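You operate a simulated robot arm through the tools that you are given. There is no shell and no other tool. Be economical: measure what you need, move in short steps, check, and stop when the job is done.

The job below is to be done with a simulated two-armed robot. You get a single attempt, and the scene is never put back.

TASK
Hold the white carrier, pull off its cracked lid, load the pouch and push on the yellow lid.
Fine: cracked lid in the red reject tray, carrier in the good tray.

Only the result counts: the job must be done as asked and must still hold three seconds after the hand-in. Knocking over, shifting, dropping, spilling or breaking anything else fails it. A push-on lid holds only when it is set on centred and level and pressed home; a screw cap is set on level and turned clockwise until tight.

THE ROBOT
Two 6-joint arms with two-finger parallel grippers on one trunk, on a base that drives. Base frame: it is fixed to the floor where the robot stands at the start and does not move with it; the origin is under the middle of the robot, x ahead of it, y to its left, z up. Lengths are in m, angles in rad, forces in N, time in s.
The left shoulder is at the start at [0.06, 0.187, 1.247], the right one opposite. With the tool pointing down near the work surface each hand reaches from about 0.1 to 0.6 m from the robot's upright axis, wherever it stands, measured 20 degrees to its own side. Places, roughly: red reject tray [0.5, -0.6, 0.9]; white carrier [0.5, 0, 0.9]; good tray [0.4, 0.3, 0.9]. Payload 1.57 kg a hand.
Tool frame (each hand has its own): the origin (TCP) lies between the finger pads and is the grasp point; the fingertips stand 0.03 m ahead of it; z points along the fingers, y is the line along which they close. Largest opening 0.11 m; finger width 0.024, thickness 0.012; the body of the gripper, 0.048 by 0.112 m, starts 0.078 m behind the TCP.
Orientation is that of the tool frame in the base frame, as a unit quaternion [x, y, z, w]. With the fingers straight down and closing along the base's y, the tool's x points along the base's -x, its y along +y and its z along -z.

THE INTERFACE
- The arms move only by the tool play_rows. It takes "left_deltas", "right_deltas" or both (then of equal length, played together; a hand with none holds still); each is a list of rows, each a list of 7 numbers: the shift along the tool's x, y, z in units of 50 mm (1.0 is 50 mm), then the turn, a rotation vector about the tool's x, y, z in units of 4 degrees (1.0 is 4 degrees), then the gripper command, from -1 (shut) to 1 (fully open), values between in proportion. In form: [[x, y, z, wx, wy, wz, claw], ...]. A call has 1 to 20 rows; each row shifts and turns the commanded pose from where the row before left it, along the tool's axes as they then stand. A call with a number of a shift or a turn outside -1 to 1 is refused whole. A row lasts 0.2 s, in which the tool goes at most 0.05 m and 0.15 rad; a call with a longer step from one row to the next is refused whole, and so is a gripper value outside its range. A pose out of reach is approached as far as the arm can. The call stops where the force on the tool passes 90 N (or 10 N more than at its start, if that is more) or the arm is blocked; 0.2 s more then pass. Each finger travels about 0.153 m/s and halts on what it meets, pressing with about 26 N; the grip force reading is that of the motor and also rises with nothing between the fingers. The clock runs only during rows and for 0.2 s after the last one: add rows that do not move to give the fingers time. It gives the time, the measured TCP pose, the force on the tool (base axes), the opening and the grip force at its end, in the units of the frame above (readings bear some noise).
- Cameras (640 x 400 px; columns grow to the right, rows downward): "scene" is now at [0.0094, -0.0138, 1.7732]; the picture's right is [-0.38, -0.92, 0.00], its down [-0.74, 0.30, -0.60] and it looks along [0.56, -0.23, -0.80] (base axes); focal length 259 px, centre (320, 200). "left" rides on the left gripper at [0.07, -0.016, -0.141] in its tool frame; the picture's right is [0.23, 0.97, 0.00], its down [-0.85, 0.20, -0.48] and it looks along [-0.47, 0.11, 0.88] (tool axes); focal length 222 px, centre (320, 200). "right" rides on the right gripper at [0.07, 0.016, -0.141] in its tool frame; the picture's right is [-0.23, 0.97, 0.00], its down [-0.86, -0.20, -0.48] and it looks along [-0.47, -0.11, 0.88] (tool axes); focal length 222 px, centre (320, 200).
- capture(camera): a new picture of that camera. The clock stands still meanwhile.
- move_column(by): slides the trunk up (or, below 0, down) by that many m; the arms and the scene camera ride with it, the base frame stays. It gives what a move gives, with no picture.
- base_move(legs): drives the robot by 1 to 6 legs, each [ahead, left, turn to the left] in m, m and rad, along the robot's own axes; the way and the turn of a leg run together, so that a leg with both is an arc; at most 1.5 m and 3.142 rad a leg. The arms and the cameras ride along, it lands a little off, and it stops where it bumps. It gives what a move gives.
- aim_head(pan, tilt): turns the head with the scene camera to pan (to the left, within 1.501 rad either way) and tilt (down, from -0.506 to 1.204), counted from straight ahead of the robot. It gives what a move gives.
- probe_pixels(camera, pixels): for up to 12 pixels [column, row] of the newest picture of that camera ("zoom" is the newest enlarged one), the place [x, y, z] in the base frame of the surface seen there, good to about 0.003 m, but the place of the scene camera against the robot may be out by one fixed shift of up to 0.025 m in any direction. The clock stands still meanwhile.
- inspect(camera, box): a new picture of the part [left, top, right, bottom] of that camera's present view, enlarged. The clock stands still meanwhile.
- finish_job(): hands the job in; it is judged then, once.

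Work in short steps. Measure before you move; look again where a grasp or a placing could have gone wrong, and mend it. You have 80 turns and 78 pictures in all, those below and enlarged ones among them. Open the grippers and draw the arms clear of the work before you hand the job in, unless the task says otherwise; then end with one line.

The tools are called after "Request:" by a JSON object that holds its "name" and its "arguments". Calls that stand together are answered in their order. play_rows: Moves the arms, as the interface text tells. Its arguments: {"type":"object","properties":{"left_deltas":{"type":"array","items":{"type":"array","items":{"type":"number"}}},"right_deltas":{"type":"array","items":{"type":"array","items":{"type":"number"}}}},"required":[]} The other tools are called the same way: move_column (by) slides the trunk up or down; base_move (legs) drives the base; aim_head (pan, tilt) turns the head that bears the scene camera; capture (camera) takes a picture; probe_pixels (camera, pixels) gives the place of the surface under pixels of a picture; inspect (camera, box) takes an enlarged picture of a part of a camera's view; finish_job () hands the job in.

At the start:

```text
t: 0.0
left_eef_pos: [0.3988, 0.0784, 1.3484]
left_tcp_rot: [0.0, 1.0, 0.0, 0.001]
left_wrist_force: [0.3, 0.1, 0.4]
left_finger_gap: 0.1099
left_grasp_force: 0.0
right_eef_pos: [0.3588, -0.3071, 1.3668]
right_tcp_rot: [0.001, 1.0, 0.001, 0.001]
right_wrist_force: [-0.3, -0.8, 0.6]
right_finger_gap: 0.11
right_grasp_force: 0.0
trunk travel left (down, up): [-0.875, 0.115]
robot x, y, heading: [-0.0038, 0.002, 0.0]
head pan, tilt: [-0.391, 0.923]
```

scene: 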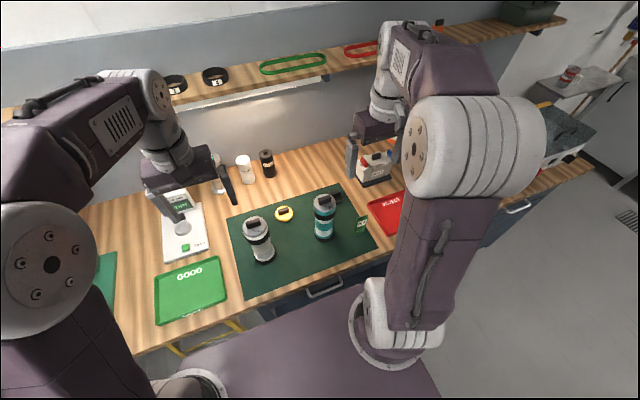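
right: 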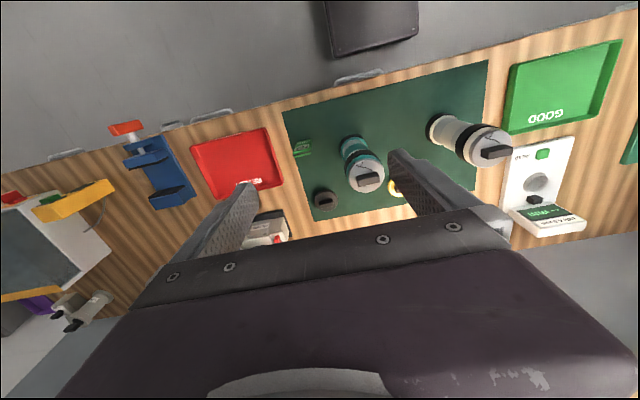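
left: 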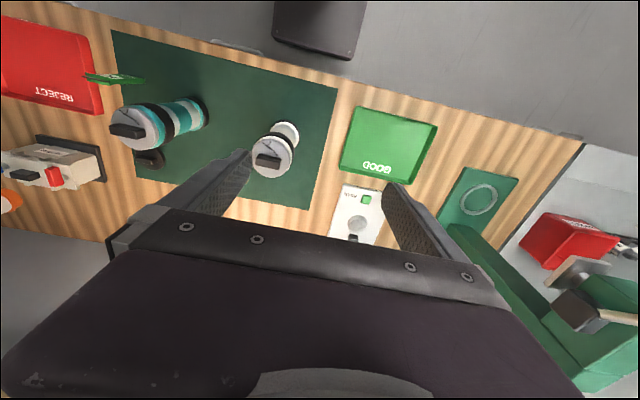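

The scene shows a white carrier near (258,240), a teal one near (323,215), a yellow lid near (284,213), and something green (pouch?) near (362,225). I enlarge the mat area.

Request:
{"name": "inspect", "arguments": {"camera": "scene", "box": [220, 170, 400, 290]}}

Request:
{"name": "inspect", "arguments": {"camera": "right", "box": [280, 60, 520, 220]}}

```text
3.33 times, centred on (310, 230) of scene
```

zoom: 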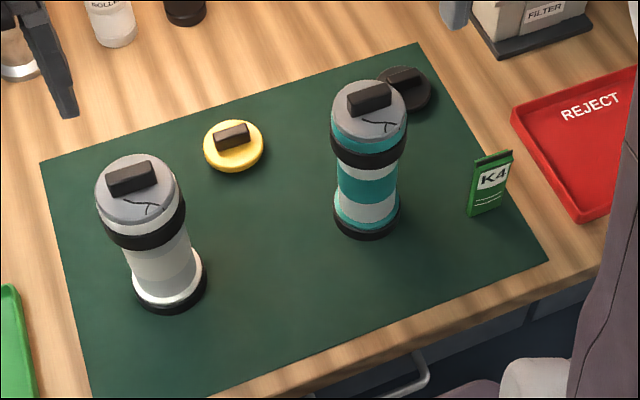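

```text
2.50 times, centred on (400, 140) of right
```

zoom: 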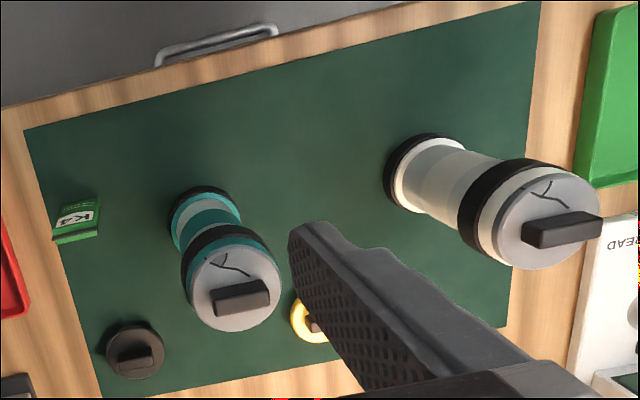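

I probe the right-camera zoom (no fixed shift) for all the items, and the scene for comparison.

Request:
{"name": "probe_pixels", "arguments": {"camera": "zoom", "pixels": [[545, 195], [530, 215], [600, 218], [568, 230], [555, 264], [500, 232], [425, 190], [75, 218], [75, 237], [140, 355], [308, 312], [240, 290]]}}

Request:
{"name": "probe_pixels", "arguments": {"camera": "scene", "pixels": [[257, 221], [264, 262], [284, 209], [284, 216], [365, 216], [358, 232], [190, 290], [390, 215], [323, 198], [260, 250], [247, 222], [274, 212]]}}

Request:
{"name": "probe_pixels", "arguments": {"camera": "right", "pixels": [[235, 165], [215, 150], [260, 150], [565, 90], [395, 187], [445, 100]]}}

```text
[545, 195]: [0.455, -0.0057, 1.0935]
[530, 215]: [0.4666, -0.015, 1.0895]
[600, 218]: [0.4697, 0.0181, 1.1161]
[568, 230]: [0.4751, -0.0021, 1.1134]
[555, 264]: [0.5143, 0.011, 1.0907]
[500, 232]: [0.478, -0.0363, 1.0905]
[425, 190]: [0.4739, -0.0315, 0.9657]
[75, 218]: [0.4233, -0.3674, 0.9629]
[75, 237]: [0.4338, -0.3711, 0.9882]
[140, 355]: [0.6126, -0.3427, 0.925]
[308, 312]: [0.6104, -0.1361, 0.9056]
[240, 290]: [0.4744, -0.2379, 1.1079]
```

```text
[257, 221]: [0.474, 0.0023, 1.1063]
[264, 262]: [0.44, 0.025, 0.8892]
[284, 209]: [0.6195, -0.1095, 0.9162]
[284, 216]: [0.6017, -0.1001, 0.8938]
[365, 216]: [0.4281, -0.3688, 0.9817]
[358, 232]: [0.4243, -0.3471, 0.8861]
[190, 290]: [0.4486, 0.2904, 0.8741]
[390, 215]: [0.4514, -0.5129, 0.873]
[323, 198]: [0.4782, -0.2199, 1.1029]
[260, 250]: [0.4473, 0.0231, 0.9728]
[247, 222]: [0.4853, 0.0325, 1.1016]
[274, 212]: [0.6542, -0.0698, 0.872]
```

```text
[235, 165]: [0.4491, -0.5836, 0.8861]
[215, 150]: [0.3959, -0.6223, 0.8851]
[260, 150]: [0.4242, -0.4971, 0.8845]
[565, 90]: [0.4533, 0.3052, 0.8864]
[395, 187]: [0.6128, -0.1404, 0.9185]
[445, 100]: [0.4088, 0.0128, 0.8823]
```

Carrier's axis is about (0.48,-0.005), top 1.09; the yellow lid at (0.61,-0.14). I check the room between base and counter for driving forward, looking down with the head.

Request:
{"name": "aim_head", "arguments": {"pan": -0.1, "tilt": 1.2}}

Request:
{"name": "capture", "arguments": {"camera": "scene"}}

```text
t: 0.8
left_eef_pos: [0.3986, 0.0779, 1.3471]
left_tcp_rot: [0.0, 1.0, 0.0, 0.0]
left_wrist_force: [-0.5, 0.0, 0.7]
left_finger_gap: 0.1099
left_grasp_force: 0.1
right_eef_pos: [0.3591, -0.3075, 1.3659]
right_tcp_rot: [0.0, 1.0, 0.0, 0.0]
right_wrist_force: [0.2, 0.4, 0.7]
right_finger_gap: 0.1103
right_grasp_force: 0.1
trunk travel left (down, up): [-0.875, 0.115]
robot x, y, heading: [-0.0024, 0.0027, -0.004]
head pan, tilt: [-0.099, 1.201]
```

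```text
72 pictures are left
```

scene: 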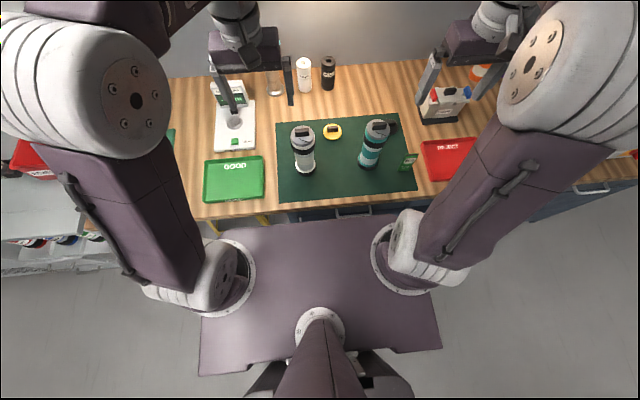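

Request:
{"name": "probe_pixels", "arguments": {"camera": "scene", "pixels": [[310, 228], [320, 260], [390, 218], [310, 212], [340, 203], [250, 210], [425, 145], [420, 178], [480, 145], [205, 165], [262, 160], [206, 200]]}}

Request:
{"name": "inspect", "arguments": {"camera": "scene", "box": [190, 50, 510, 250]}}

```text
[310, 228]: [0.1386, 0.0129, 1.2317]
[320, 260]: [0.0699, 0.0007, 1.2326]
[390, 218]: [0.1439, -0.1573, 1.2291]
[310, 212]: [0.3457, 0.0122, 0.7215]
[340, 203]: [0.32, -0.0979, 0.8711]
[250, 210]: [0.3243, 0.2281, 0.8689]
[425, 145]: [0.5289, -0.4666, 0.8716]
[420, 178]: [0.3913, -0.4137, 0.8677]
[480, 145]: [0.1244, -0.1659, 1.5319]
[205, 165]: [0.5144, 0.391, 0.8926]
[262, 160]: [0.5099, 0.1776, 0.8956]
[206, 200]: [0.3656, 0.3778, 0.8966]
```

```text
2.00 times, centred on (350, 150) of scene
```

zoom: 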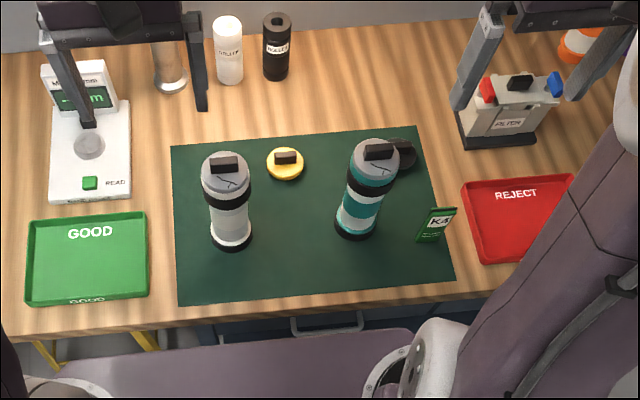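

The counter edge is at x≈0.32 while the robot's shoulder plate ends at 0.15, above the counter. I drive a little forward and right so that the reject tray, yellow lid and carrier are all in reach.

Request:
{"name": "base_move", "arguments": {"legs": [[0.07, -0.08, 0]]}}

```text
t: 2.0
left_eef_pos: [0.4658, 0.0026, 1.3501]
left_tcp_rot: [0.0, 1.0, -0.002, 0.002]
left_wrist_force: [-0.9, 1.1, 0.9]
left_finger_gap: 0.1099
left_grasp_force: 0.0
right_eef_pos: [0.4243, -0.3837, 1.3681]
right_tcp_rot: [-0.001, 1.0, -0.002, 0.002]
right_wrist_force: [0.2, 1.0, 0.6]
right_finger_gap: 0.1099
right_grasp_force: 0.1
trunk travel left (down, up): [-0.875, 0.115]
robot x, y, heading: [0.0731, -0.0817, 0.003]
head pan, tilt: [-0.099, 1.201]
```

The base moved freely. The left hand is now above the carrier; I look with both wrist cameras.

Request:
{"name": "capture", "arguments": {"camera": "left"}}

Request:
{"name": "capture", "arguments": {"camera": "right"}}

```text
70 pictures are left
```

left: 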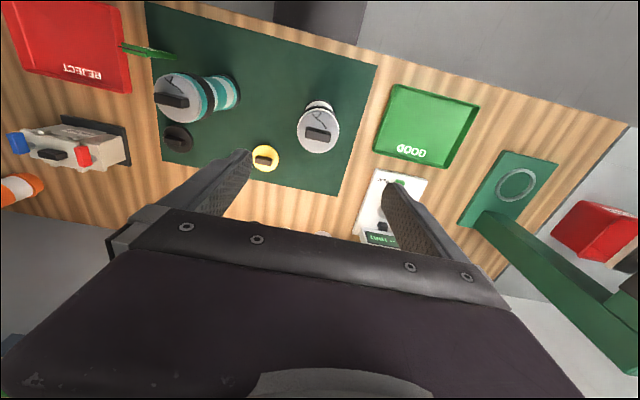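

```text
69 pictures are left
```

right: 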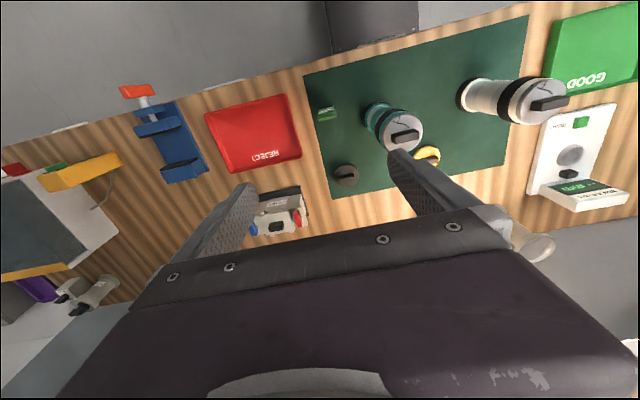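

Enlarging the left view of carrier and yellow lid, then probing.

Request:
{"name": "inspect", "arguments": {"camera": "left", "box": [240, 80, 368, 180]}}

```text
4.00 times, centred on (304, 130) of left
```

zoom: 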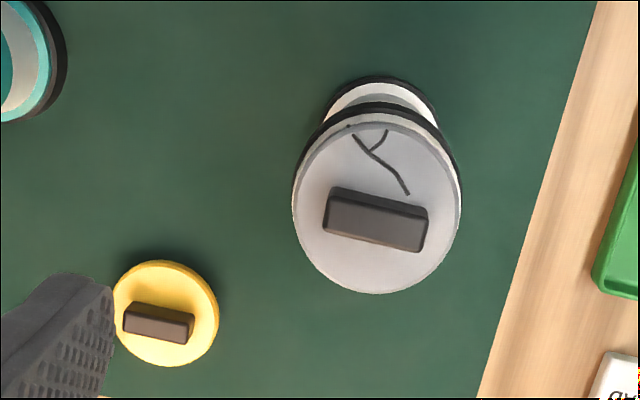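

Request:
{"name": "probe_pixels", "arguments": {"camera": "zoom", "pixels": [[300, 205], [452, 205], [378, 285], [378, 130], [333, 195], [425, 215], [332, 228], [420, 244], [118, 315], [212, 315], [166, 360], [166, 268]]}}

Request:
{"name": "probe_pixels", "arguments": {"camera": "zoom", "pixels": [[130, 310], [190, 318], [128, 328], [186, 338], [380, 90], [380, 80], [385, 100], [376, 220], [350, 100], [420, 110], [160, 325], [200, 300]]}}

```text
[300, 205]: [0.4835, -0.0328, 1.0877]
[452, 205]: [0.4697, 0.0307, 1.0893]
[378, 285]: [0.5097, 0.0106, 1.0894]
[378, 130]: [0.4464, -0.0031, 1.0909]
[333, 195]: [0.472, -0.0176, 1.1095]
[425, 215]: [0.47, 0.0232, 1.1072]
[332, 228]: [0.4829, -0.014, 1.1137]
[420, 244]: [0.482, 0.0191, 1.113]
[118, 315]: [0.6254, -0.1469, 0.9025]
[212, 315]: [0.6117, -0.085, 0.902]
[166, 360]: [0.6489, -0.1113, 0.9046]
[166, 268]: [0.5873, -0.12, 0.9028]
```

```text
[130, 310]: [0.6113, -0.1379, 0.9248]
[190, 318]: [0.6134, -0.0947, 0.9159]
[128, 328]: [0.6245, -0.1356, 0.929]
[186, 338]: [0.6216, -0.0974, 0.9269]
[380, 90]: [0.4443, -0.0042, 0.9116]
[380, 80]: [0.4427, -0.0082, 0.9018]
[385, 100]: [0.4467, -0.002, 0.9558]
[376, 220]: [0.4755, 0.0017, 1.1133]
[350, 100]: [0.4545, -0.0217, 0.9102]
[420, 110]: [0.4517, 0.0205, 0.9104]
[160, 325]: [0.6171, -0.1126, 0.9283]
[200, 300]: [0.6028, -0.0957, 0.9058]
```

Carrier axis ≈(0.478,0.000), radius ≈0.034, knob bar along y, x 0.471–0.484, top 1.113. I take the left hand aside to (0.44,0.20,1.25) and begin turning it to point sideways (toward -y, slightly ahead), camera up.

Request:
{"name": "play_rows", "arguments": {"left_deltas": [[0.1, 0.8, 0.4, 0, 0, 0, 1], [0.1, 0.8, 0.4, 0, 0, 0, 1], [0.1, 0.8, 0.4, 0, 0, 0, 1], [0.1, 0.8, 0.4, 0, 0, 0, 1], [0.1, 0.8, 0.4, 0, 0, 0, 1], [0, 0, 0, 0.976, 0.715, -0.976, 1], [0, 0, 0, 0.976, 0.715, -0.976, 1], [0, 0, 0, 0.976, 0.715, -0.976, 1], [0, 0, 0, 0.976, 0.715, -0.976, 1], [0, 0, 0, 0.976, 0.715, -0.976, 1], [0, 0, 0, 0.976, 0.715, -0.976, 1], [0, 0, 0, 0.976, 0.715, -0.976, 1], [0, 0, 0, 0.976, 0.715, -0.976, 1], [0, 0, 0, 0.976, 0.715, -0.976, 1], [0, 0, 0, 0.976, 0.715, -0.976, 1]]}}

```text
t: 5.2
left_eef_pos: [0.4444, 0.2002, 1.2488]
left_tcp_rot: [-0.323, 0.857, -0.325, -0.238]
left_wrist_force: [0.0, 0.6, 0.4]
left_finger_gap: 0.1098
left_grasp_force: 0.0
right_eef_pos: [0.4288, -0.3864, 1.367]
right_tcp_rot: [0.0, 1.0, 0.0, 0.0]
right_wrist_force: [-0.1, 0.2, -0.6]
right_finger_gap: 0.11
right_grasp_force: 0.2
trunk travel left (down, up): [-0.875, 0.115]
robot x, y, heading: [0.0692, -0.0804, -0.002]
head pan, tilt: [-0.099, 1.201]
```

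Following well; continue the turn (11 more rows).

Request:
{"name": "play_rows", "arguments": {"left_deltas": [[0, 0, 0, 0.976, 0.715, -0.976, 1], [0, 0, 0, 0.976, 0.715, -0.976, 1], [0, 0, 0, 0.976, 0.715, -0.976, 1], [0, 0, 0, 0.976, 0.715, -0.976, 1], [0, 0, 0, 0.976, 0.715, -0.976, 1], [0, 0, 0, 0.976, 0.715, -0.976, 1], [0, 0, 0, 0.976, 0.715, -0.976, 1], [0, 0, 0, 0.976, 0.715, -0.976, 1], [0, 0, 0, 0.976, 0.715, -0.976, 1], [0, 0, 0, 0.976, 0.715, -0.976, 1], [0, 0, 0, 0.976, 0.715, -0.976, 1], [0, 0, 0, 0, 0, 0, 1], [0, 0, 0, 0, 0, 0, 1]]}}

Request:
{"name": "capture", "arguments": {"camera": "left"}}

Request:
{"name": "capture", "arguments": {"camera": "scene"}}

```text
t: 8.0
left_eef_pos: [0.4444, 0.199, 1.2481]
left_tcp_rot: [0.57, -0.419, 0.57, 0.418]
left_wrist_force: [-0.2, 0.2, -0.1]
left_finger_gap: 0.1101
left_grasp_force: 0.2
right_eef_pos: [0.4293, -0.3879, 1.3668]
right_tcp_rot: [0.0, 1.0, 0.0, 0.0]
right_wrist_force: [-0.1, 0.6, -0.6]
right_finger_gap: 0.11
right_grasp_force: 0.0
trunk travel left (down, up): [-0.875, 0.115]
robot x, y, heading: [0.0705, -0.0775, -0.003]
head pan, tilt: [-0.099, 1.201]
```

```text
67 pictures are left
```

left: 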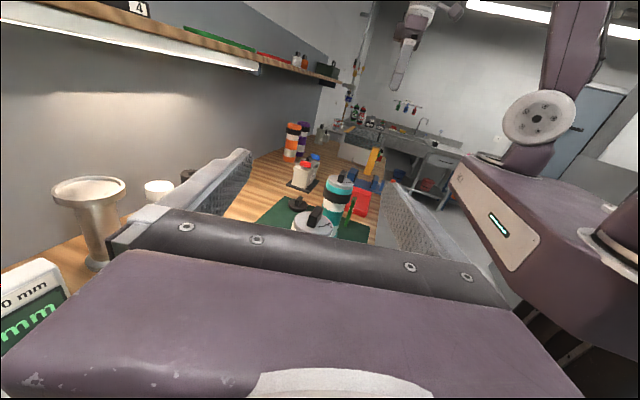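

```text
66 pictures are left
```

scene: 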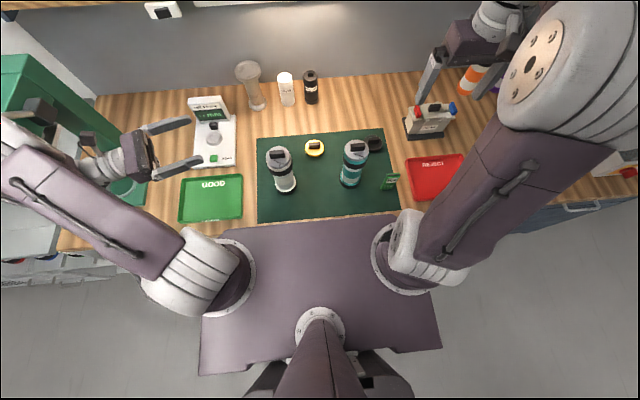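

Hand points at -y with camera up. I check what stands left under the wrist (green fixture at (60,110), plate (130,190)) before descending.

Request:
{"name": "probe_pixels", "arguments": {"camera": "scene", "pixels": [[130, 190], [75, 125], [20, 70], [118, 160], [85, 138], [140, 165], [30, 100], [110, 215], [205, 150], [208, 103], [115, 145], [20, 175]]}}

Request:
{"name": "aim_head", "arguments": {"pan": 0.5, "tilt": 0.9}}

Request:
{"name": "play_rows", "arguments": {"left_deltas": [[0, 0.185, 0.67, 0, 0, 0, 1], [0, 0.185, 0.67, 0, 0, 0, 1], [0, 0.185, 0.67, 0, 0, 0, 1], [0, 0, 0, 0, 0, 0, 1]]}}

Request:
{"name": "capture", "arguments": {"camera": "scene"}}

```text
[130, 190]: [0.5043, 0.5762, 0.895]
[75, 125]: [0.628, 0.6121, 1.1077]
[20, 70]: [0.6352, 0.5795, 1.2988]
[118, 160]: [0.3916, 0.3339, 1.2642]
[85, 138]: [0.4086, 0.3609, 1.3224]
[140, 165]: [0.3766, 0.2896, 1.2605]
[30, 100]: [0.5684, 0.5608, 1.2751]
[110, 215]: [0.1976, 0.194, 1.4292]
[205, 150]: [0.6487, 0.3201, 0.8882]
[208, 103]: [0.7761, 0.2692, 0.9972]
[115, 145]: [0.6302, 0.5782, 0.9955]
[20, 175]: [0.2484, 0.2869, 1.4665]
```

```text
t: 9.0
left_eef_pos: [0.4432, 0.199, 1.2479]
left_tcp_rot: [0.57, -0.419, 0.57, 0.418]
left_wrist_force: [0.2, 0.5, -0.7]
left_finger_gap: 0.1098
left_grasp_force: 0.0
right_eef_pos: [0.4286, -0.3868, 1.3659]
right_tcp_rot: [0.0, 1.0, 0.0, 0.0]
right_wrist_force: [0.6, 0.1, 0.4]
right_finger_gap: 0.1098
right_grasp_force: 0.0
trunk travel left (down, up): [-0.875, 0.115]
robot x, y, heading: [0.0691, -0.0784, 0.001]
head pan, tilt: [0.499, 0.901]
```

```text
t: 10.0
left_eef_pos: [0.448, 0.0931, 1.2483]
left_tcp_rot: [0.57, -0.419, 0.571, 0.417]
left_wrist_force: [0.5, -0.5, -0.6]
left_finger_gap: 0.1099
left_grasp_force: 0.1
right_eef_pos: [0.4277, -0.386, 1.3669]
right_tcp_rot: [0.0, 1.0, -0.001, 0.0]
right_wrist_force: [-0.3, 0.3, -0.7]
right_finger_gap: 0.1102
right_grasp_force: 0.1
trunk travel left (down, up): [-0.875, 0.115]
robot x, y, heading: [0.072, -0.0778, 0.0]
head pan, tilt: [0.499, 0.901]
```

```text
65 pictures are left
```

scene: 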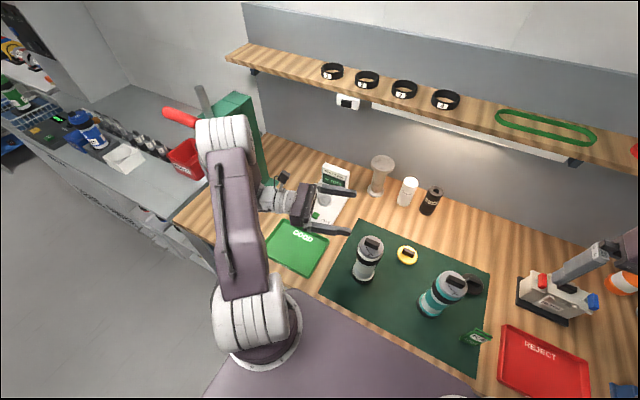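

The wrist clears the green fixture (y>0.53). I lower the left hand to z≈0.975, beside the carrier.

Request:
{"name": "play_rows", "arguments": {"left_deltas": [[-0.91, 0, 0, 0, 0, 0, 1], [-0.91, 0, 0, 0, 0, 0, 1], [-0.91, 0, 0, 0, 0, 0, 1], [-0.91, 0, 0, 0, 0, 0, 1], [-0.91, 0, 0, 0, 0, 0, 1], [-0.91, 0, 0, 0, 0, 0, 1], [0, 0, 0, 0, 0, 0, 1], [0, 0, 0, 0, 0, 0, 1]]}}

Request:
{"name": "capture", "arguments": {"camera": "left"}}

Request:
{"name": "capture", "arguments": {"camera": "scene"}}

```text
t: 11.8
left_eef_pos: [0.4486, 0.093, 0.9749]
left_tcp_rot: [0.57, -0.419, 0.57, 0.418]
left_wrist_force: [-1.0, 0.4, -0.2]
left_finger_gap: 0.1099
left_grasp_force: 0.1
right_eef_pos: [0.4286, -0.3865, 1.3666]
right_tcp_rot: [0.0, 1.0, 0.0, 0.001]
right_wrist_force: [0.2, 0.2, 0.6]
right_finger_gap: 0.1099
right_grasp_force: 0.1
trunk travel left (down, up): [-0.875, 0.115]
robot x, y, heading: [0.0695, -0.0797, 0.001]
head pan, tilt: [0.499, 0.901]
```

```text
64 pictures are left
```

left: 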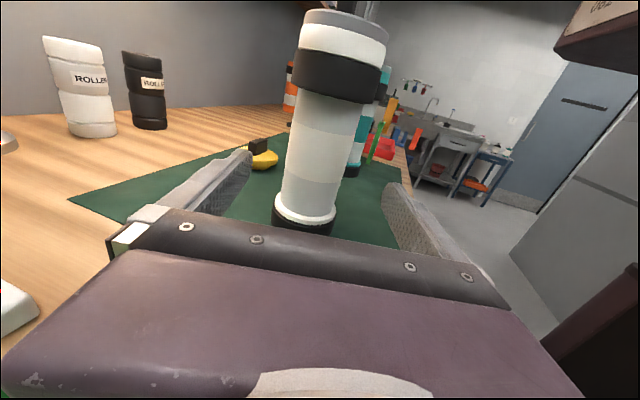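

```text
63 pictures are left
```

scene: 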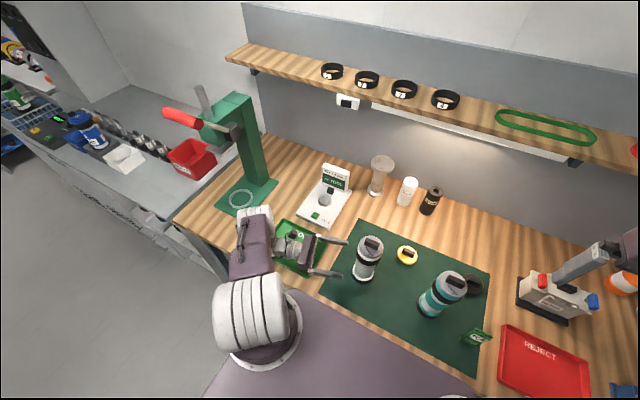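

The narrow gray body (about px (315,150)) is between the fingers. I probe body edges to centre before advancing.

Request:
{"name": "probe_pixels", "arguments": {"camera": "left", "pixels": [[316, 150], [292, 150], [343, 150], [290, 185], [336, 190], [312, 190], [308, 228], [340, 70], [340, 30], [365, 120]]}}

```text
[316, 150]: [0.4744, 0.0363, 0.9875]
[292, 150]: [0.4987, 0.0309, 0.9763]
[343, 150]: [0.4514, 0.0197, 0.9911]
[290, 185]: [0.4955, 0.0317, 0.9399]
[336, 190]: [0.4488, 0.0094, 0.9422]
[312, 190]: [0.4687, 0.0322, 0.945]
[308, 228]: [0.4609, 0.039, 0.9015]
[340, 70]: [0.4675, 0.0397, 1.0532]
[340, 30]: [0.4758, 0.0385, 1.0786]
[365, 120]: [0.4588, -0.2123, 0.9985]
```

Centre ≈(0.478,0.004), body radius ≈0.03. I advance 0.095 along the fingers and close.

Request:
{"name": "play_rows", "arguments": {"left_deltas": [[0, 0, 0.5, 0, 0, 0, 1], [0, 0, 0.5, 0, 0, 0, 1], [0, 0, 0.45, 0, 0, 0, 1], [0, 0, 0.4, 0, 0, 0, 1], [0, 0, 0, 0, 0, 0, 1], [0, 0, 0, 0, 0, 0, 0.4], [0, 0, 0, 0, 0, 0, 0.2], [0, 0, 0, 0, 0, 0, 0.1], [0, 0, 0, 0, 0, 0, 0], [0, 0, 0, 0, 0, 0, -0.3], [0, 0, 0, 0, 0, 0, -1], [0, 0, 0, 0, 0, 0, -1]]}}

Request:
{"name": "capture", "arguments": {"camera": "left"}}

```text
t: 14.4
left_eef_pos: [0.4763, 0.0065, 0.9753]
left_tcp_rot: [0.57, -0.418, 0.571, 0.417]
left_wrist_force: [1.4, -0.4, 1.0]
left_finger_gap: 0.0637
left_grasp_force: 26.2
right_eef_pos: [0.4288, -0.3863, 1.3674]
right_tcp_rot: [0.0, 1.0, 0.0, 0.0]
right_wrist_force: [0.2, -0.3, -0.3]
right_finger_gap: 0.1097
right_grasp_force: 0.1
trunk travel left (down, up): [-0.875, 0.115]
robot x, y, heading: [0.0716, -0.0786, 0.002]
head pan, tilt: [0.499, 0.901]
```

```text
62 pictures are left
```

left: 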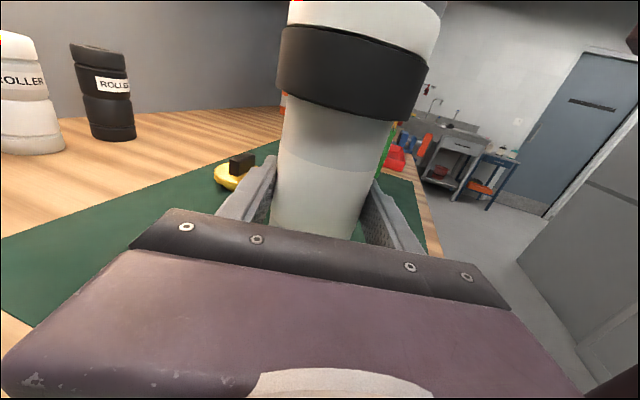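

Carrier is held (64 mm). Now I turn the right hand 90° about its axis so it closes along x, across the knob's thin side.

Request:
{"name": "play_rows", "arguments": {"right_deltas": [[0, 0, 0, 0, 0, -1, 1], [0, 0, 0, 0, 0, -1, 1], [0, 0, 0, 0, 0, -1, 1], [0, 0, 0, 0, 0, -1, 1], [0, 0, 0, 0, 0, -1, 1], [0, 0, 0, 0, 0, -1, 1], [0, 0, 0, 0, 0, -1, 1], [0, 0, 0, 0, 0, -1, 1], [0, 0, 0, 0, 0, -1, 1], [0, 0, 0, 0, 0, -1, 1], [0, 0, 0, 0, 0, -1, 1], [0, 0, 0, 0, 0, -1, 1], [0, 0, 0, 0, 0, -1, 1], [0, 0, 0, 0, 0, -1, 1], [0, 0, 0, 0, 0, -1, 1], [0, 0, 0, 0, 0, -1, 1], [0, 0, 0, 0, 0, -1, 1], [0, 0, 0, 0, 0, -1, 1], [0, 0, 0, 0, 0, -1, 1], [0, 0, 0, 0, 0, -1, 1]]}}

Request:
{"name": "play_rows", "arguments": {"right_deltas": [[0, 0, 0, 0, 0, -1, 1], [0, 0, 0, 0, 0, -1, 0.0], [0, 0, 0, 0, 0, -0.5, -0.2], [0, 0, 0, 0, 0, 0, -0.2]]}}

Request:
{"name": "capture", "arguments": {"camera": "right"}}

Request:
{"name": "aim_head", "arguments": {"pan": -0.1, "tilt": 1.0}}

Request:
{"name": "capture", "arguments": {"camera": "scene"}}

```text
t: 18.6
left_eef_pos: [0.4751, 0.0059, 0.9749]
left_tcp_rot: [0.57, -0.418, 0.57, 0.418]
left_wrist_force: [-0.3, -0.1, 0.2]
left_finger_gap: 0.0635
left_grasp_force: 26.2
right_eef_pos: [0.4284, -0.387, 1.366]
right_tcp_rot: [-0.644, 0.765, 0.0, -0.001]
right_wrist_force: [-0.3, 0.2, 0.6]
right_finger_gap: 0.1101
right_grasp_force: 0.1
trunk travel left (down, up): [-0.875, 0.115]
robot x, y, heading: [0.0704, -0.0815, 0.0]
head pan, tilt: [0.499, 0.901]
```

```text
t: 19.6
left_eef_pos: [0.476, 0.0052, 0.9755]
left_tcp_rot: [0.57, -0.419, 0.57, 0.418]
left_wrist_force: [-1.0, 0.8, 0.6]
left_finger_gap: 0.0636
left_grasp_force: 25.8
right_eef_pos: [0.4276, -0.387, 1.3656]
right_tcp_rot: [0.708, -0.706, -0.001, 0.0]
right_wrist_force: [-0.1, 0.5, 0.4]
right_finger_gap: 0.0441
right_grasp_force: 0.0
trunk travel left (down, up): [-0.875, 0.115]
robot x, y, heading: [0.0681, -0.0777, 0.002]
head pan, tilt: [0.499, 0.901]
```

```text
61 pictures are left
```

right: 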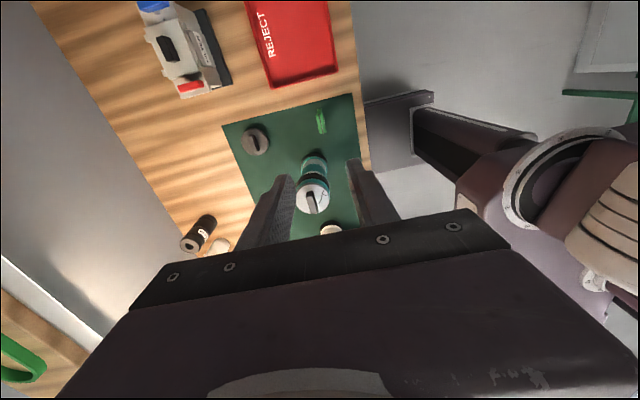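

```text
t: 20.6
left_eef_pos: [0.476, 0.0056, 0.9748]
left_tcp_rot: [0.571, -0.418, 0.571, 0.417]
left_wrist_force: [-0.4, 0.0, -0.5]
left_finger_gap: 0.0633
left_grasp_force: 26.2
right_eef_pos: [0.4284, -0.3862, 1.3655]
right_tcp_rot: [0.707, -0.707, 0.0, 0.0]
right_wrist_force: [0.5, -0.2, -0.4]
right_finger_gap: 0.044
right_grasp_force: 0.1
trunk travel left (down, up): [-0.875, 0.115]
robot x, y, heading: [0.0723, -0.0802, -0.0]
head pan, tilt: [-0.099, 1.0]
```

```text
60 pictures are left
```

scene: 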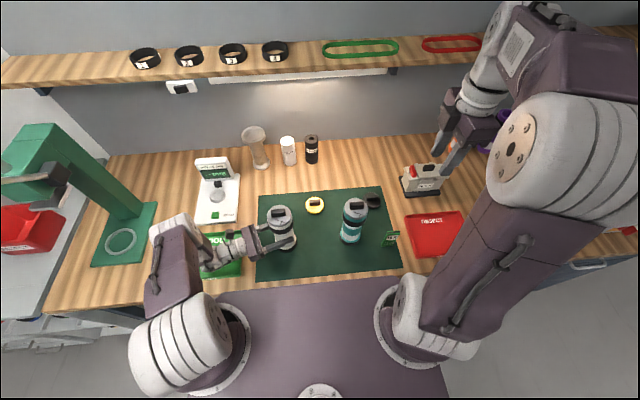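

Right hand is turned (tool x→-y, y→-x). I move it above the knob at (0.477,0.0), z 1.20.

Request:
{"name": "play_rows", "arguments": {"right_deltas": [[-0.774, -0.098, 0.33, 0, 0, 0, -0.1], [-0.774, -0.098, 0.33, 0, 0, 0, -0.1], [-0.774, -0.098, 0.33, 0, 0, 0, -0.1], [-0.774, -0.098, 0.33, 0, 0, 0, -0.1], [-0.774, -0.098, 0.33, 0, 0, 0, -0.1], [-0.774, -0.098, 0.33, 0, 0, 0, -0.1], [-0.774, -0.098, 0.33, 0, 0, 0, -0.1], [-0.774, -0.098, 0.33, 0, 0, 0, -0.1], [-0.774, -0.098, 0.33, 0, 0, 0, -0.1], [-0.774, -0.098, 0.33, 0, 0, 0, -0.1], [0, 0, 0, 0, 0, 0, -0.1]]}}

Request:
{"name": "capture", "arguments": {"camera": "right"}}

```text
t: 23.0
left_eef_pos: [0.4753, 0.0058, 0.9747]
left_tcp_rot: [0.571, -0.418, 0.571, 0.417]
left_wrist_force: [0.4, 1.6, 0.4]
left_finger_gap: 0.0633
left_grasp_force: 26.1
right_eef_pos: [0.4753, 0.0012, 1.201]
right_tcp_rot: [0.707, -0.707, 0.0, -0.001]
right_wrist_force: [0.1, -0.4, -0.1]
right_finger_gap: 0.0496
right_grasp_force: 0.0
trunk travel left (down, up): [-0.875, 0.115]
robot x, y, heading: [0.0715, -0.0789, 0.0]
head pan, tilt: [-0.099, 1.0]
```

```text
59 pictures are left
```

right: 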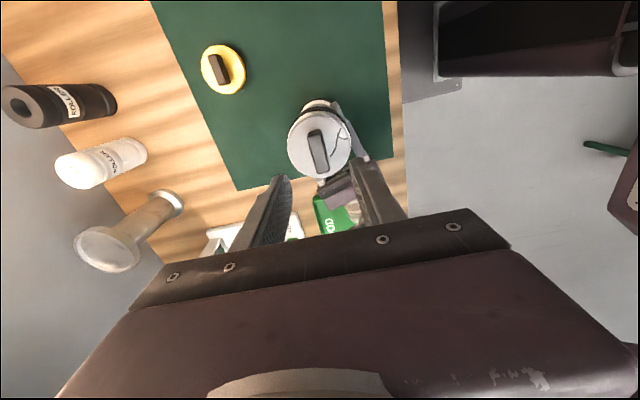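

Request:
{"name": "inspect", "arguments": {"camera": "right", "box": [260, 80, 388, 160]}}

Request:
{"name": "inspect", "arguments": {"camera": "right", "box": [256, 90, 384, 190]}}

```text
5.00 times, centred on (324, 120) of right
```

zoom: 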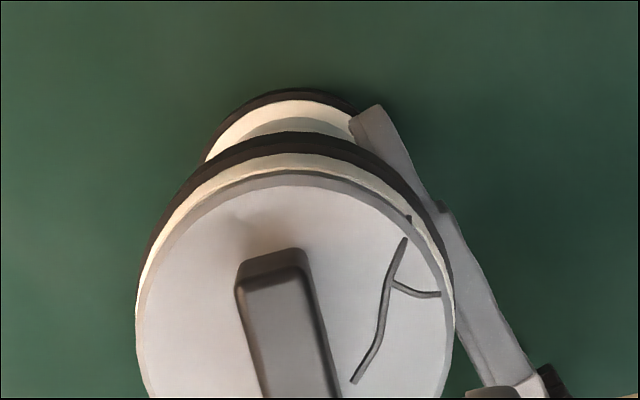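

```text
4.00 times, centred on (320, 140) of right
```

zoom: 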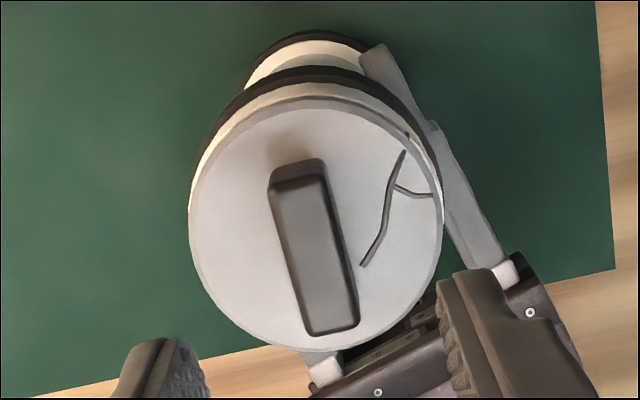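

Request:
{"name": "probe_pixels", "arguments": {"camera": "zoom", "pixels": [[275, 190], [322, 178], [310, 330], [352, 318], [295, 230], [330, 290], [315, 255], [200, 230], [436, 230], [320, 115], [310, 345], [270, 150]]}}

```text
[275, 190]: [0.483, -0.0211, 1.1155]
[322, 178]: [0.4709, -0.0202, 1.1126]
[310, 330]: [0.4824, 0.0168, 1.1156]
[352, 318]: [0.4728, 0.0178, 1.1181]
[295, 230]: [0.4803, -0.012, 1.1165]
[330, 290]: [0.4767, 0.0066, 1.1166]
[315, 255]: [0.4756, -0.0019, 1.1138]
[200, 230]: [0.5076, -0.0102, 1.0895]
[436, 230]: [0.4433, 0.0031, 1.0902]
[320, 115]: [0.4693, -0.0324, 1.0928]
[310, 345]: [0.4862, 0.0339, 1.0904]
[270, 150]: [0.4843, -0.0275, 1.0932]
```

Knob centre (0.477,-0.002), top 1.115, lid top 1.091. I descend so the tips are at ≈1.095 and close.

Request:
{"name": "play_rows", "arguments": {"right_deltas": [[0.02, 0, 0.5, 0, 0, 0, -0.1], [0.02, 0, 0.5, 0, 0, 0, -0.1], [0, 0, 0.3, 0, 0, 0, -0.1], [0, 0, 0.22, 0, 0, 0, -0.1], [0, 0, 0, 0, 0, 0, -0.1], [0, 0, 0, 0, 0, 0, -0.5], [0, 0, 0, 0, 0, 0, -1], [0, 0, 0, 0, 0, 0, -1], [0, 0, 0, 0, 0, 0, -1]]}}

Request:
{"name": "capture", "arguments": {"camera": "right"}}

```text
t: 25.0
left_eef_pos: [0.4757, 0.0056, 0.9749]
left_tcp_rot: [0.57, -0.418, 0.57, 0.418]
left_wrist_force: [-0.6, 1.0, 0.4]
left_finger_gap: 0.0637
left_grasp_force: 25.8
right_eef_pos: [0.4781, -0.0019, 1.1252]
right_tcp_rot: [0.707, -0.707, 0.0, 0.001]
right_wrist_force: [0.6, 0.7, -0.1]
right_finger_gap: 0.0151
right_grasp_force: 26.2
trunk travel left (down, up): [-0.875, 0.115]
robot x, y, heading: [0.0678, -0.0774, -0.002]
head pan, tilt: [-0.099, 1.0]
```

```text
56 pictures are left
```

right: 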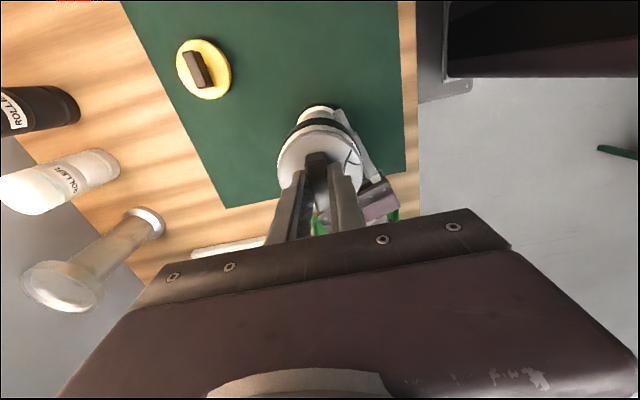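

Knob gripped (15 mm). I pull straight up in small steps.

Request:
{"name": "play_rows", "arguments": {"right_deltas": [[0, 0, -0.1, 0, 0, 0, -1], [0, 0, -0.1, 0, 0, 0, -1], [0, 0, -0.1, 0, 0, 0, -1], [0, 0, -0.1, 0, 0, 0, -1], [0, 0, -0.1, 0, 0, 0, -1], [0, 0, -0.1, 0, 0, 0, -1], [0, 0, -0.2, 0, 0, 0, -1], [0, 0, -0.2, 0, 0, 0, -1]]}}

Request:
{"name": "capture", "arguments": {"camera": "right"}}

```text
t: 26.8
left_eef_pos: [0.4753, 0.0066, 0.976]
left_tcp_rot: [0.57, -0.419, 0.571, 0.417]
left_wrist_force: [1.9, 1.5, 3.0]
left_finger_gap: 0.0634
left_grasp_force: 25.8
right_eef_pos: [0.4777, -0.002, 1.1756]
right_tcp_rot: [0.707, -0.707, -0.001, -0.001]
right_wrist_force: [0.4, -0.4, -0.8]
right_finger_gap: 0.015
right_grasp_force: 26.6
trunk travel left (down, up): [-0.875, 0.115]
robot x, y, heading: [0.067, -0.0835, 0.003]
head pan, tilt: [-0.099, 1.0]
```

```text
55 pictures are left
```

right: 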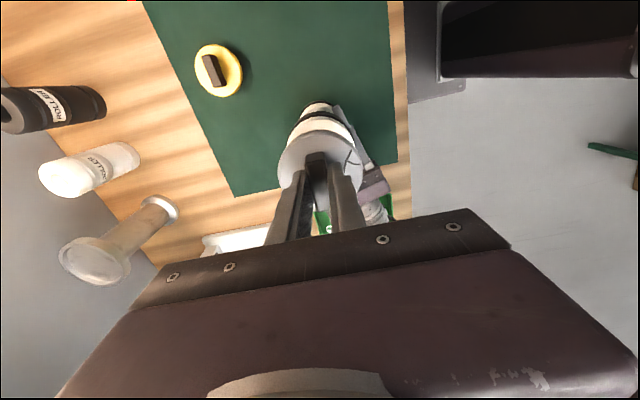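

The lid came away (no load, clean gap to white ring). I lift further and carry it over to the reject tray at about (0.44,-0.56).

Request:
{"name": "play_rows", "arguments": {"right_deltas": [[0, 0, -0.5, 0, 0, 0, -1], [0, 0, -0.5, 0, 0, 0, -1], [0.93, 0.063, 0, 0, 0, 0, -1], [0.93, 0.063, 0, 0, 0, 0, -1], [0.93, 0.063, 0, 0, 0, 0, -1], [0.93, 0.063, 0, 0, 0, 0, -1], [0.93, 0.063, 0, 0, 0, 0, -1], [0.93, 0.063, 0, 0, 0, 0, -1], [0.93, 0.063, 0, 0, 0, 0, -1], [0.93, 0.063, 0, 0, 0, 0, -1], [0.93, 0.063, 0, 0, 0, 0, -1], [0.93, 0.063, 0, 0, 0, 0, -1], [0.93, 0.063, 0, 0, 0, 0, -1], [0.93, 0.063, 0, 0, 0, 0, -1], [0, 0, 0, 0, 0, 0, -1]]}}

Request:
{"name": "capture", "arguments": {"camera": "right"}}

Request:
{"name": "capture", "arguments": {"camera": "scene"}}

```text
t: 30.0
left_eef_pos: [0.4759, 0.0067, 0.9768]
left_tcp_rot: [0.57, -0.418, 0.571, 0.417]
left_wrist_force: [0.1, -0.1, 0.1]
left_finger_gap: 0.0632
left_grasp_force: 26.2
right_eef_pos: [0.4378, -0.56, 1.225]
right_tcp_rot: [0.707, -0.707, -0.001, 0.0]
right_wrist_force: [0.0, 0.9, -1.0]
right_finger_gap: 0.015
right_grasp_force: 26.1
trunk travel left (down, up): [-0.875, 0.115]
robot x, y, heading: [0.0671, -0.0834, 0.001]
head pan, tilt: [-0.099, 1.0]
```

```text
54 pictures are left
```

right: 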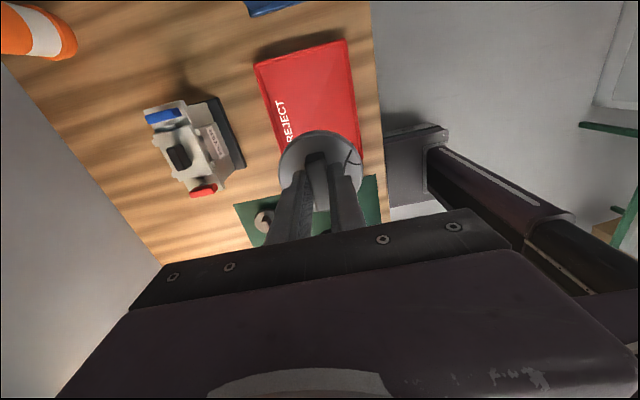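

```text
53 pictures are left
```

scene: 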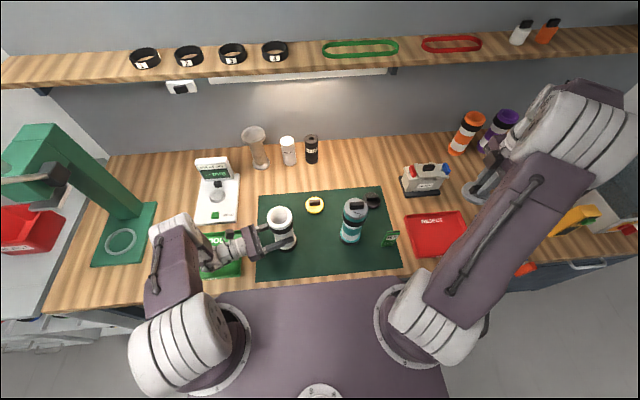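

The carrier is open. I probe the tray's corners in the right view.

Request:
{"name": "probe_pixels", "arguments": {"camera": "right", "pixels": [[257, 66], [346, 42], [364, 165], [305, 70], [278, 128], [330, 110], [352, 120], [238, 165], [290, 165]]}}

```text
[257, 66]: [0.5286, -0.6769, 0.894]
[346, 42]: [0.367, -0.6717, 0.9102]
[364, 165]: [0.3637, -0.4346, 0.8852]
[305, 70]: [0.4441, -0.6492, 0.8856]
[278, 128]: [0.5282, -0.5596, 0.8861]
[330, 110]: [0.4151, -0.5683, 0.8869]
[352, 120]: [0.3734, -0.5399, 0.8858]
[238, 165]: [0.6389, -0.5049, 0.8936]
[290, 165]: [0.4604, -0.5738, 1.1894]
```

Tray spans x 0.367–0.528, y -0.675–-0.47, floor 0.886. I lower the lid with a slow end.

Request:
{"name": "play_rows", "arguments": {"right_deltas": [[0, 0, 0.9, 0, 0, 0, -1], [0.1, 0, 0.9, 0, 0, 0, -1], [0.1, 0, 0.9, 0, 0, 0, -1], [0, 0, 0.9, 0, 0, 0, -1], [0, 0, 0.9, 0, 0, 0, -1], [0, 0, 0.7, 0, 0, 0, -1], [0, 0, 0.2, 0, 0, 0, -1], [0, 0, 0.1, 0, 0, 0, -1], [0, 0, 0.06, 0, 0, 0, -1], [0, 0, 0, 0, 0, 0, -1]]}}

Request:
{"name": "capture", "arguments": {"camera": "right"}}

```text
t: 32.2
left_eef_pos: [0.4753, 0.0051, 0.9758]
left_tcp_rot: [0.57, -0.419, 0.57, 0.417]
left_wrist_force: [0.1, -1.2, -0.4]
left_finger_gap: 0.0634
left_grasp_force: 26.1
right_eef_pos: [0.4415, -0.5709, 0.9465]
right_tcp_rot: [0.708, -0.707, 0.0, 0.0]
right_wrist_force: [0.6, 0.3, -1.1]
right_finger_gap: 0.0148
right_grasp_force: 25.8
trunk travel left (down, up): [-0.875, 0.115]
robot x, y, heading: [0.0688, -0.0778, 0.001]
head pan, tilt: [-0.099, 1.0]
```

```text
52 pictures are left
```

right: 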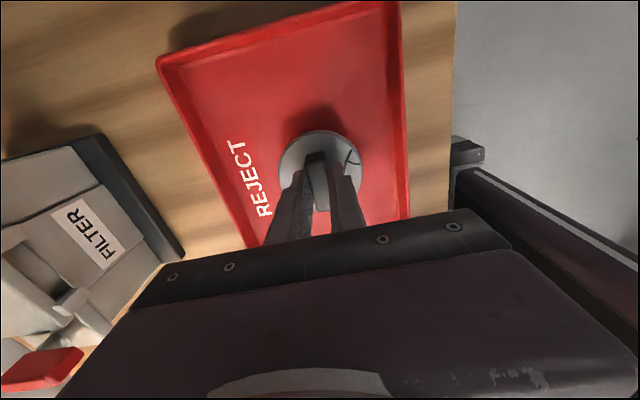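

Well inside the tray, not yet in contact. I lower 2 mm at a time until contact.

Request:
{"name": "play_rows", "arguments": {"right_deltas": [[0, 0, 0.04, 0, 0, 0, -1], [0, 0, 0.04, 0, 0, 0, -1], [0, 0, 0, 0, 0, 0, -1]]}}

Request:
{"name": "inspect", "arguments": {"camera": "right", "box": [240, 80, 400, 180]}}

```text
t: 33.0
left_eef_pos: [0.4744, 0.0066, 0.9753]
left_tcp_rot: [0.57, -0.419, 0.57, 0.418]
left_wrist_force: [0.3, 0.1, 0.9]
left_finger_gap: 0.0632
left_grasp_force: 26.4
right_eef_pos: [0.441, -0.5708, 0.9442]
right_tcp_rot: [-0.707, 0.708, 0.0, 0.0]
right_wrist_force: [-0.5, -0.1, 1.8]
right_finger_gap: 0.0154
right_grasp_force: 26.4
trunk travel left (down, up): [-0.875, 0.115]
robot x, y, heading: [0.0715, -0.0807, -0.004]
head pan, tilt: [-0.099, 1.0]
```

```text
4.00 times, centred on (320, 130) of right
```

zoom: 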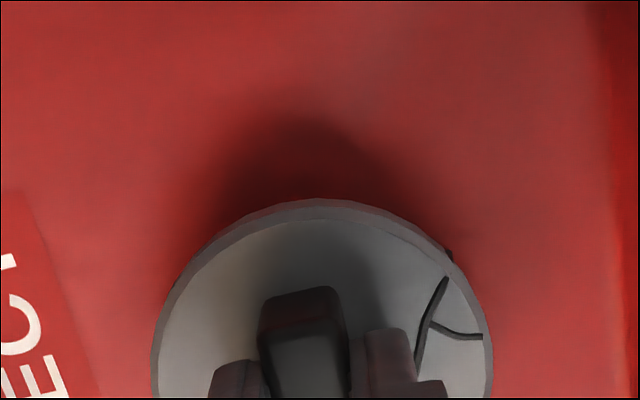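

Request:
{"name": "play_rows", "arguments": {"right_deltas": [[0, 0, 0.04, 0, 0, 0, -1], [0, 0, 0.03, 0, 0, 0, -1], [0, 0, 0, 0, 0, 0, -1]]}}

```text
t: 33.8
left_eef_pos: [0.4747, 0.0074, 0.9757]
left_tcp_rot: [0.569, -0.419, 0.571, 0.418]
left_wrist_force: [-0.4, 1.2, 0.2]
left_finger_gap: 0.0635
left_grasp_force: 26.7
right_eef_pos: [0.4398, -0.5694, 0.9425]
right_tcp_rot: [-0.707, 0.708, -0.003, -0.001]
right_wrist_force: [2.4, -4.7, 24.3]
right_finger_gap: 0.0152
right_grasp_force: 26.5
trunk travel left (down, up): [-0.875, 0.115]
robot x, y, heading: [0.0712, -0.0818, 0.002]
head pan, tilt: [-0.099, 1.0]
```

Contact (24 N). I relieve it, open, and rise straight up.

Request:
{"name": "play_rows", "arguments": {"right_deltas": [[0, 0, -0.05, 0, 0, 0, -1], [0, 0, 0, 0, 0, 0, -0.4], [0, 0, 0, 0, 0, 0, -0.1], [0, 0, 0, 0, 0, 0, -0.1], [0, 0, -0.4, 0, 0, 0, -0.1], [0, 0, -0.8, 0, 0, 0, -0.1], [0, 0, -0.9, 0, 0, 0, -0.1], [0, 0, -0.9, 0, 0, 0, -0.1], [0, 0, 0, 0, 0, 0, -0.1]]}}

Request:
{"name": "capture", "arguments": {"camera": "right"}}

```text
t: 35.8
left_eef_pos: [0.476, 0.0052, 0.9762]
left_tcp_rot: [0.57, -0.419, 0.57, 0.417]
left_wrist_force: [-0.7, 0.6, 1.4]
left_finger_gap: 0.0635
left_grasp_force: 26.2
right_eef_pos: [0.4394, -0.5703, 1.093]
right_tcp_rot: [0.707, -0.707, 0.0, -0.001]
right_wrist_force: [-0.7, 0.3, 0.0]
right_finger_gap: 0.0494
right_grasp_force: 0.0
trunk travel left (down, up): [-0.875, 0.115]
robot x, y, heading: [0.0677, -0.0806, -0.004]
head pan, tilt: [-0.099, 1.0]
```

```text
50 pictures are left
```

right: 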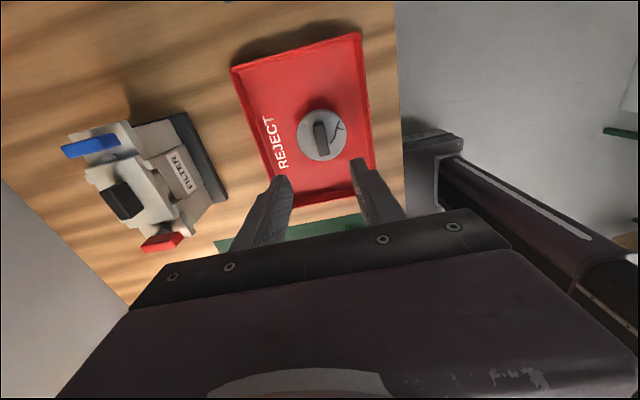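

The cracked lid lies flat in the reject tray. Now I go to view the pouch, hand at about (0.43,-0.44,1.15).

Request:
{"name": "play_rows", "arguments": {"right_deltas": [[-0.87, 0.05, -0.4, 0, 0, 0, -0.1], [-0.87, 0.05, -0.4, 0, 0, 0, -0.1], [-0.87, 0.05, -0.4, 0, 0, 0, -0.1], [0, 0, 0, 0, 0, 0, -0.1]]}}

Request:
{"name": "capture", "arguments": {"camera": "right"}}

```text
t: 36.8
left_eef_pos: [0.4752, 0.0064, 0.9749]
left_tcp_rot: [0.57, -0.419, 0.57, 0.418]
left_wrist_force: [0.4, 2.1, 0.5]
left_finger_gap: 0.0632
left_grasp_force: 26.5
right_eef_pos: [0.4328, -0.4394, 1.1525]
right_tcp_rot: [0.707, -0.707, 0.0, 0.0]
right_wrist_force: [0.2, 0.0, 0.5]
right_finger_gap: 0.0494
right_grasp_force: 0.1
trunk travel left (down, up): [-0.875, 0.115]
robot x, y, heading: [0.069, -0.0766, -0.004]
head pan, tilt: [-0.099, 1.0]
```

```text
49 pictures are left
```

right: 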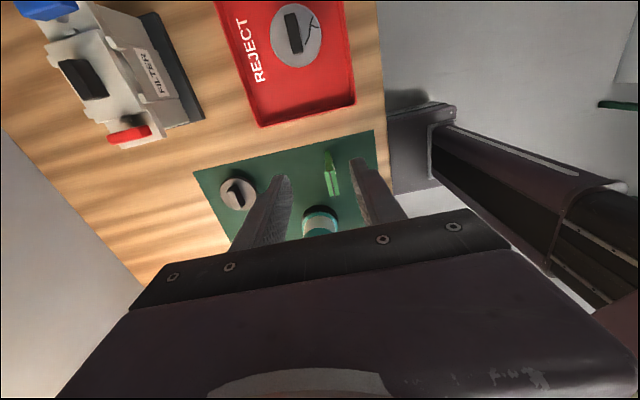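

The pouch is at (330,173). Enlarge and probe.

Request:
{"name": "inspect", "arguments": {"camera": "right", "box": [290, 140, 370, 210]}}

```text
5.71 times, centred on (330, 175) of right
```

zoom: 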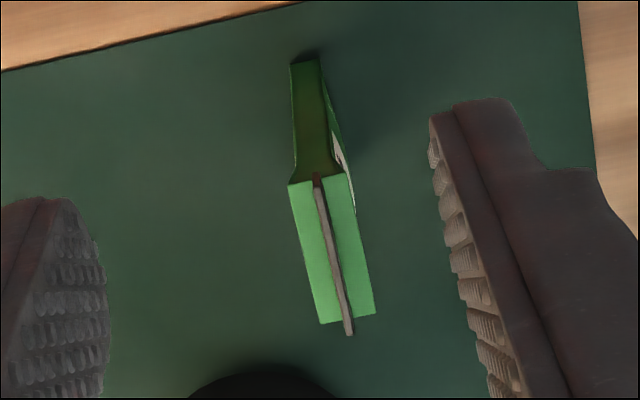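

Request:
{"name": "probe_pixels", "arguments": {"camera": "zoom", "pixels": [[318, 190], [340, 290], [348, 325], [297, 195], [326, 310], [368, 305], [345, 185], [308, 95], [308, 66], [305, 140], [330, 260], [318, 66]]}}

Request:
{"name": "inspect", "arguments": {"camera": "scene", "box": [360, 215, 424, 255]}}

```text
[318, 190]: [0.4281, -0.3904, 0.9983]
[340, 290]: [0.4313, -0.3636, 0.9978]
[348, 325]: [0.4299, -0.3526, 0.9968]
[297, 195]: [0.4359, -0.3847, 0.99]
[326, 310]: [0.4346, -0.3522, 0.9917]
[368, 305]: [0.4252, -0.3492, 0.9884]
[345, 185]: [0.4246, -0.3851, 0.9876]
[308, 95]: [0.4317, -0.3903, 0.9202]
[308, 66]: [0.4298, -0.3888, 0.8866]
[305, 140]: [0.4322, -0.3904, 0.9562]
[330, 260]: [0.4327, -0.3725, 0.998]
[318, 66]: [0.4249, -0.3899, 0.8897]
```

```text
10.00 times, centred on (392, 235) of scene
```

zoom: 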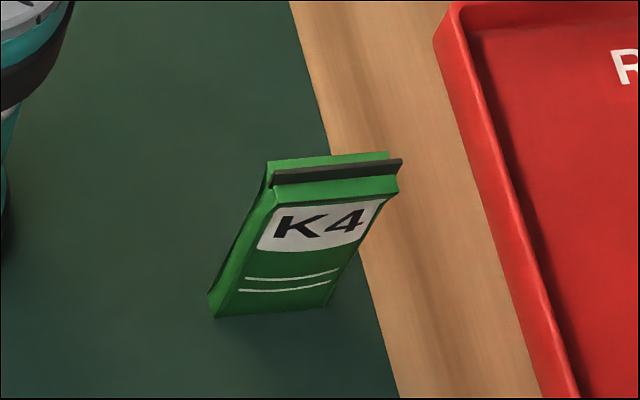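

Pouch: centre (0.430,-0.371), 12 mm thick in x, 40 mm wide in y, top fin at 0.998. I centre over it, stopping with tips just above, then descend to TCP≈1.002.

Request:
{"name": "play_rows", "arguments": {"right_deltas": [[-0.68, 0.02, 0, 0, 0, 0, -0.1], [-0.68, 0.02, 0, 0, 0, 0, -0.1], [0, 0, 0.8, 0, 0, 0, -0.1], [0, 0, 0.8, 0, 0, 0, -0.1], [0, 0, 0, 0, 0, 0, -0.1]]}}

Request:
{"name": "capture", "arguments": {"camera": "right"}}

```text
t: 38.0
left_eef_pos: [0.4759, 0.0053, 0.9762]
left_tcp_rot: [0.57, -0.419, 0.571, 0.417]
left_wrist_force: [-0.2, -0.3, 0.4]
left_finger_gap: 0.0635
left_grasp_force: 25.6
right_eef_pos: [0.4296, -0.3707, 1.0731]
right_tcp_rot: [-0.707, 0.707, 0.001, 0.001]
right_wrist_force: [0.9, 0.0, 1.2]
right_finger_gap: 0.0494
right_grasp_force: 0.2
trunk travel left (down, up): [-0.875, 0.115]
robot x, y, heading: [0.0691, -0.0814, -0.0]
head pan, tilt: [-0.099, 1.0]
```

```text
46 pictures are left
```

right: 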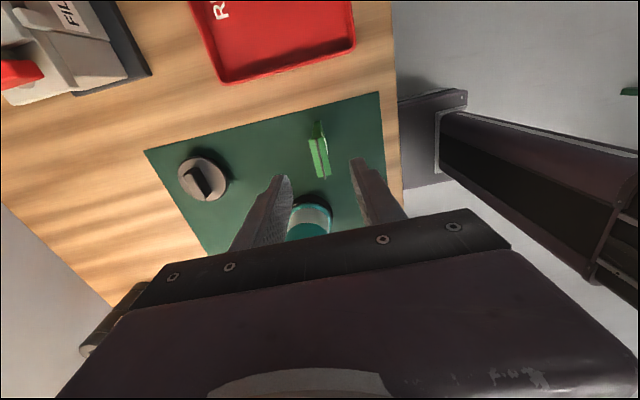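

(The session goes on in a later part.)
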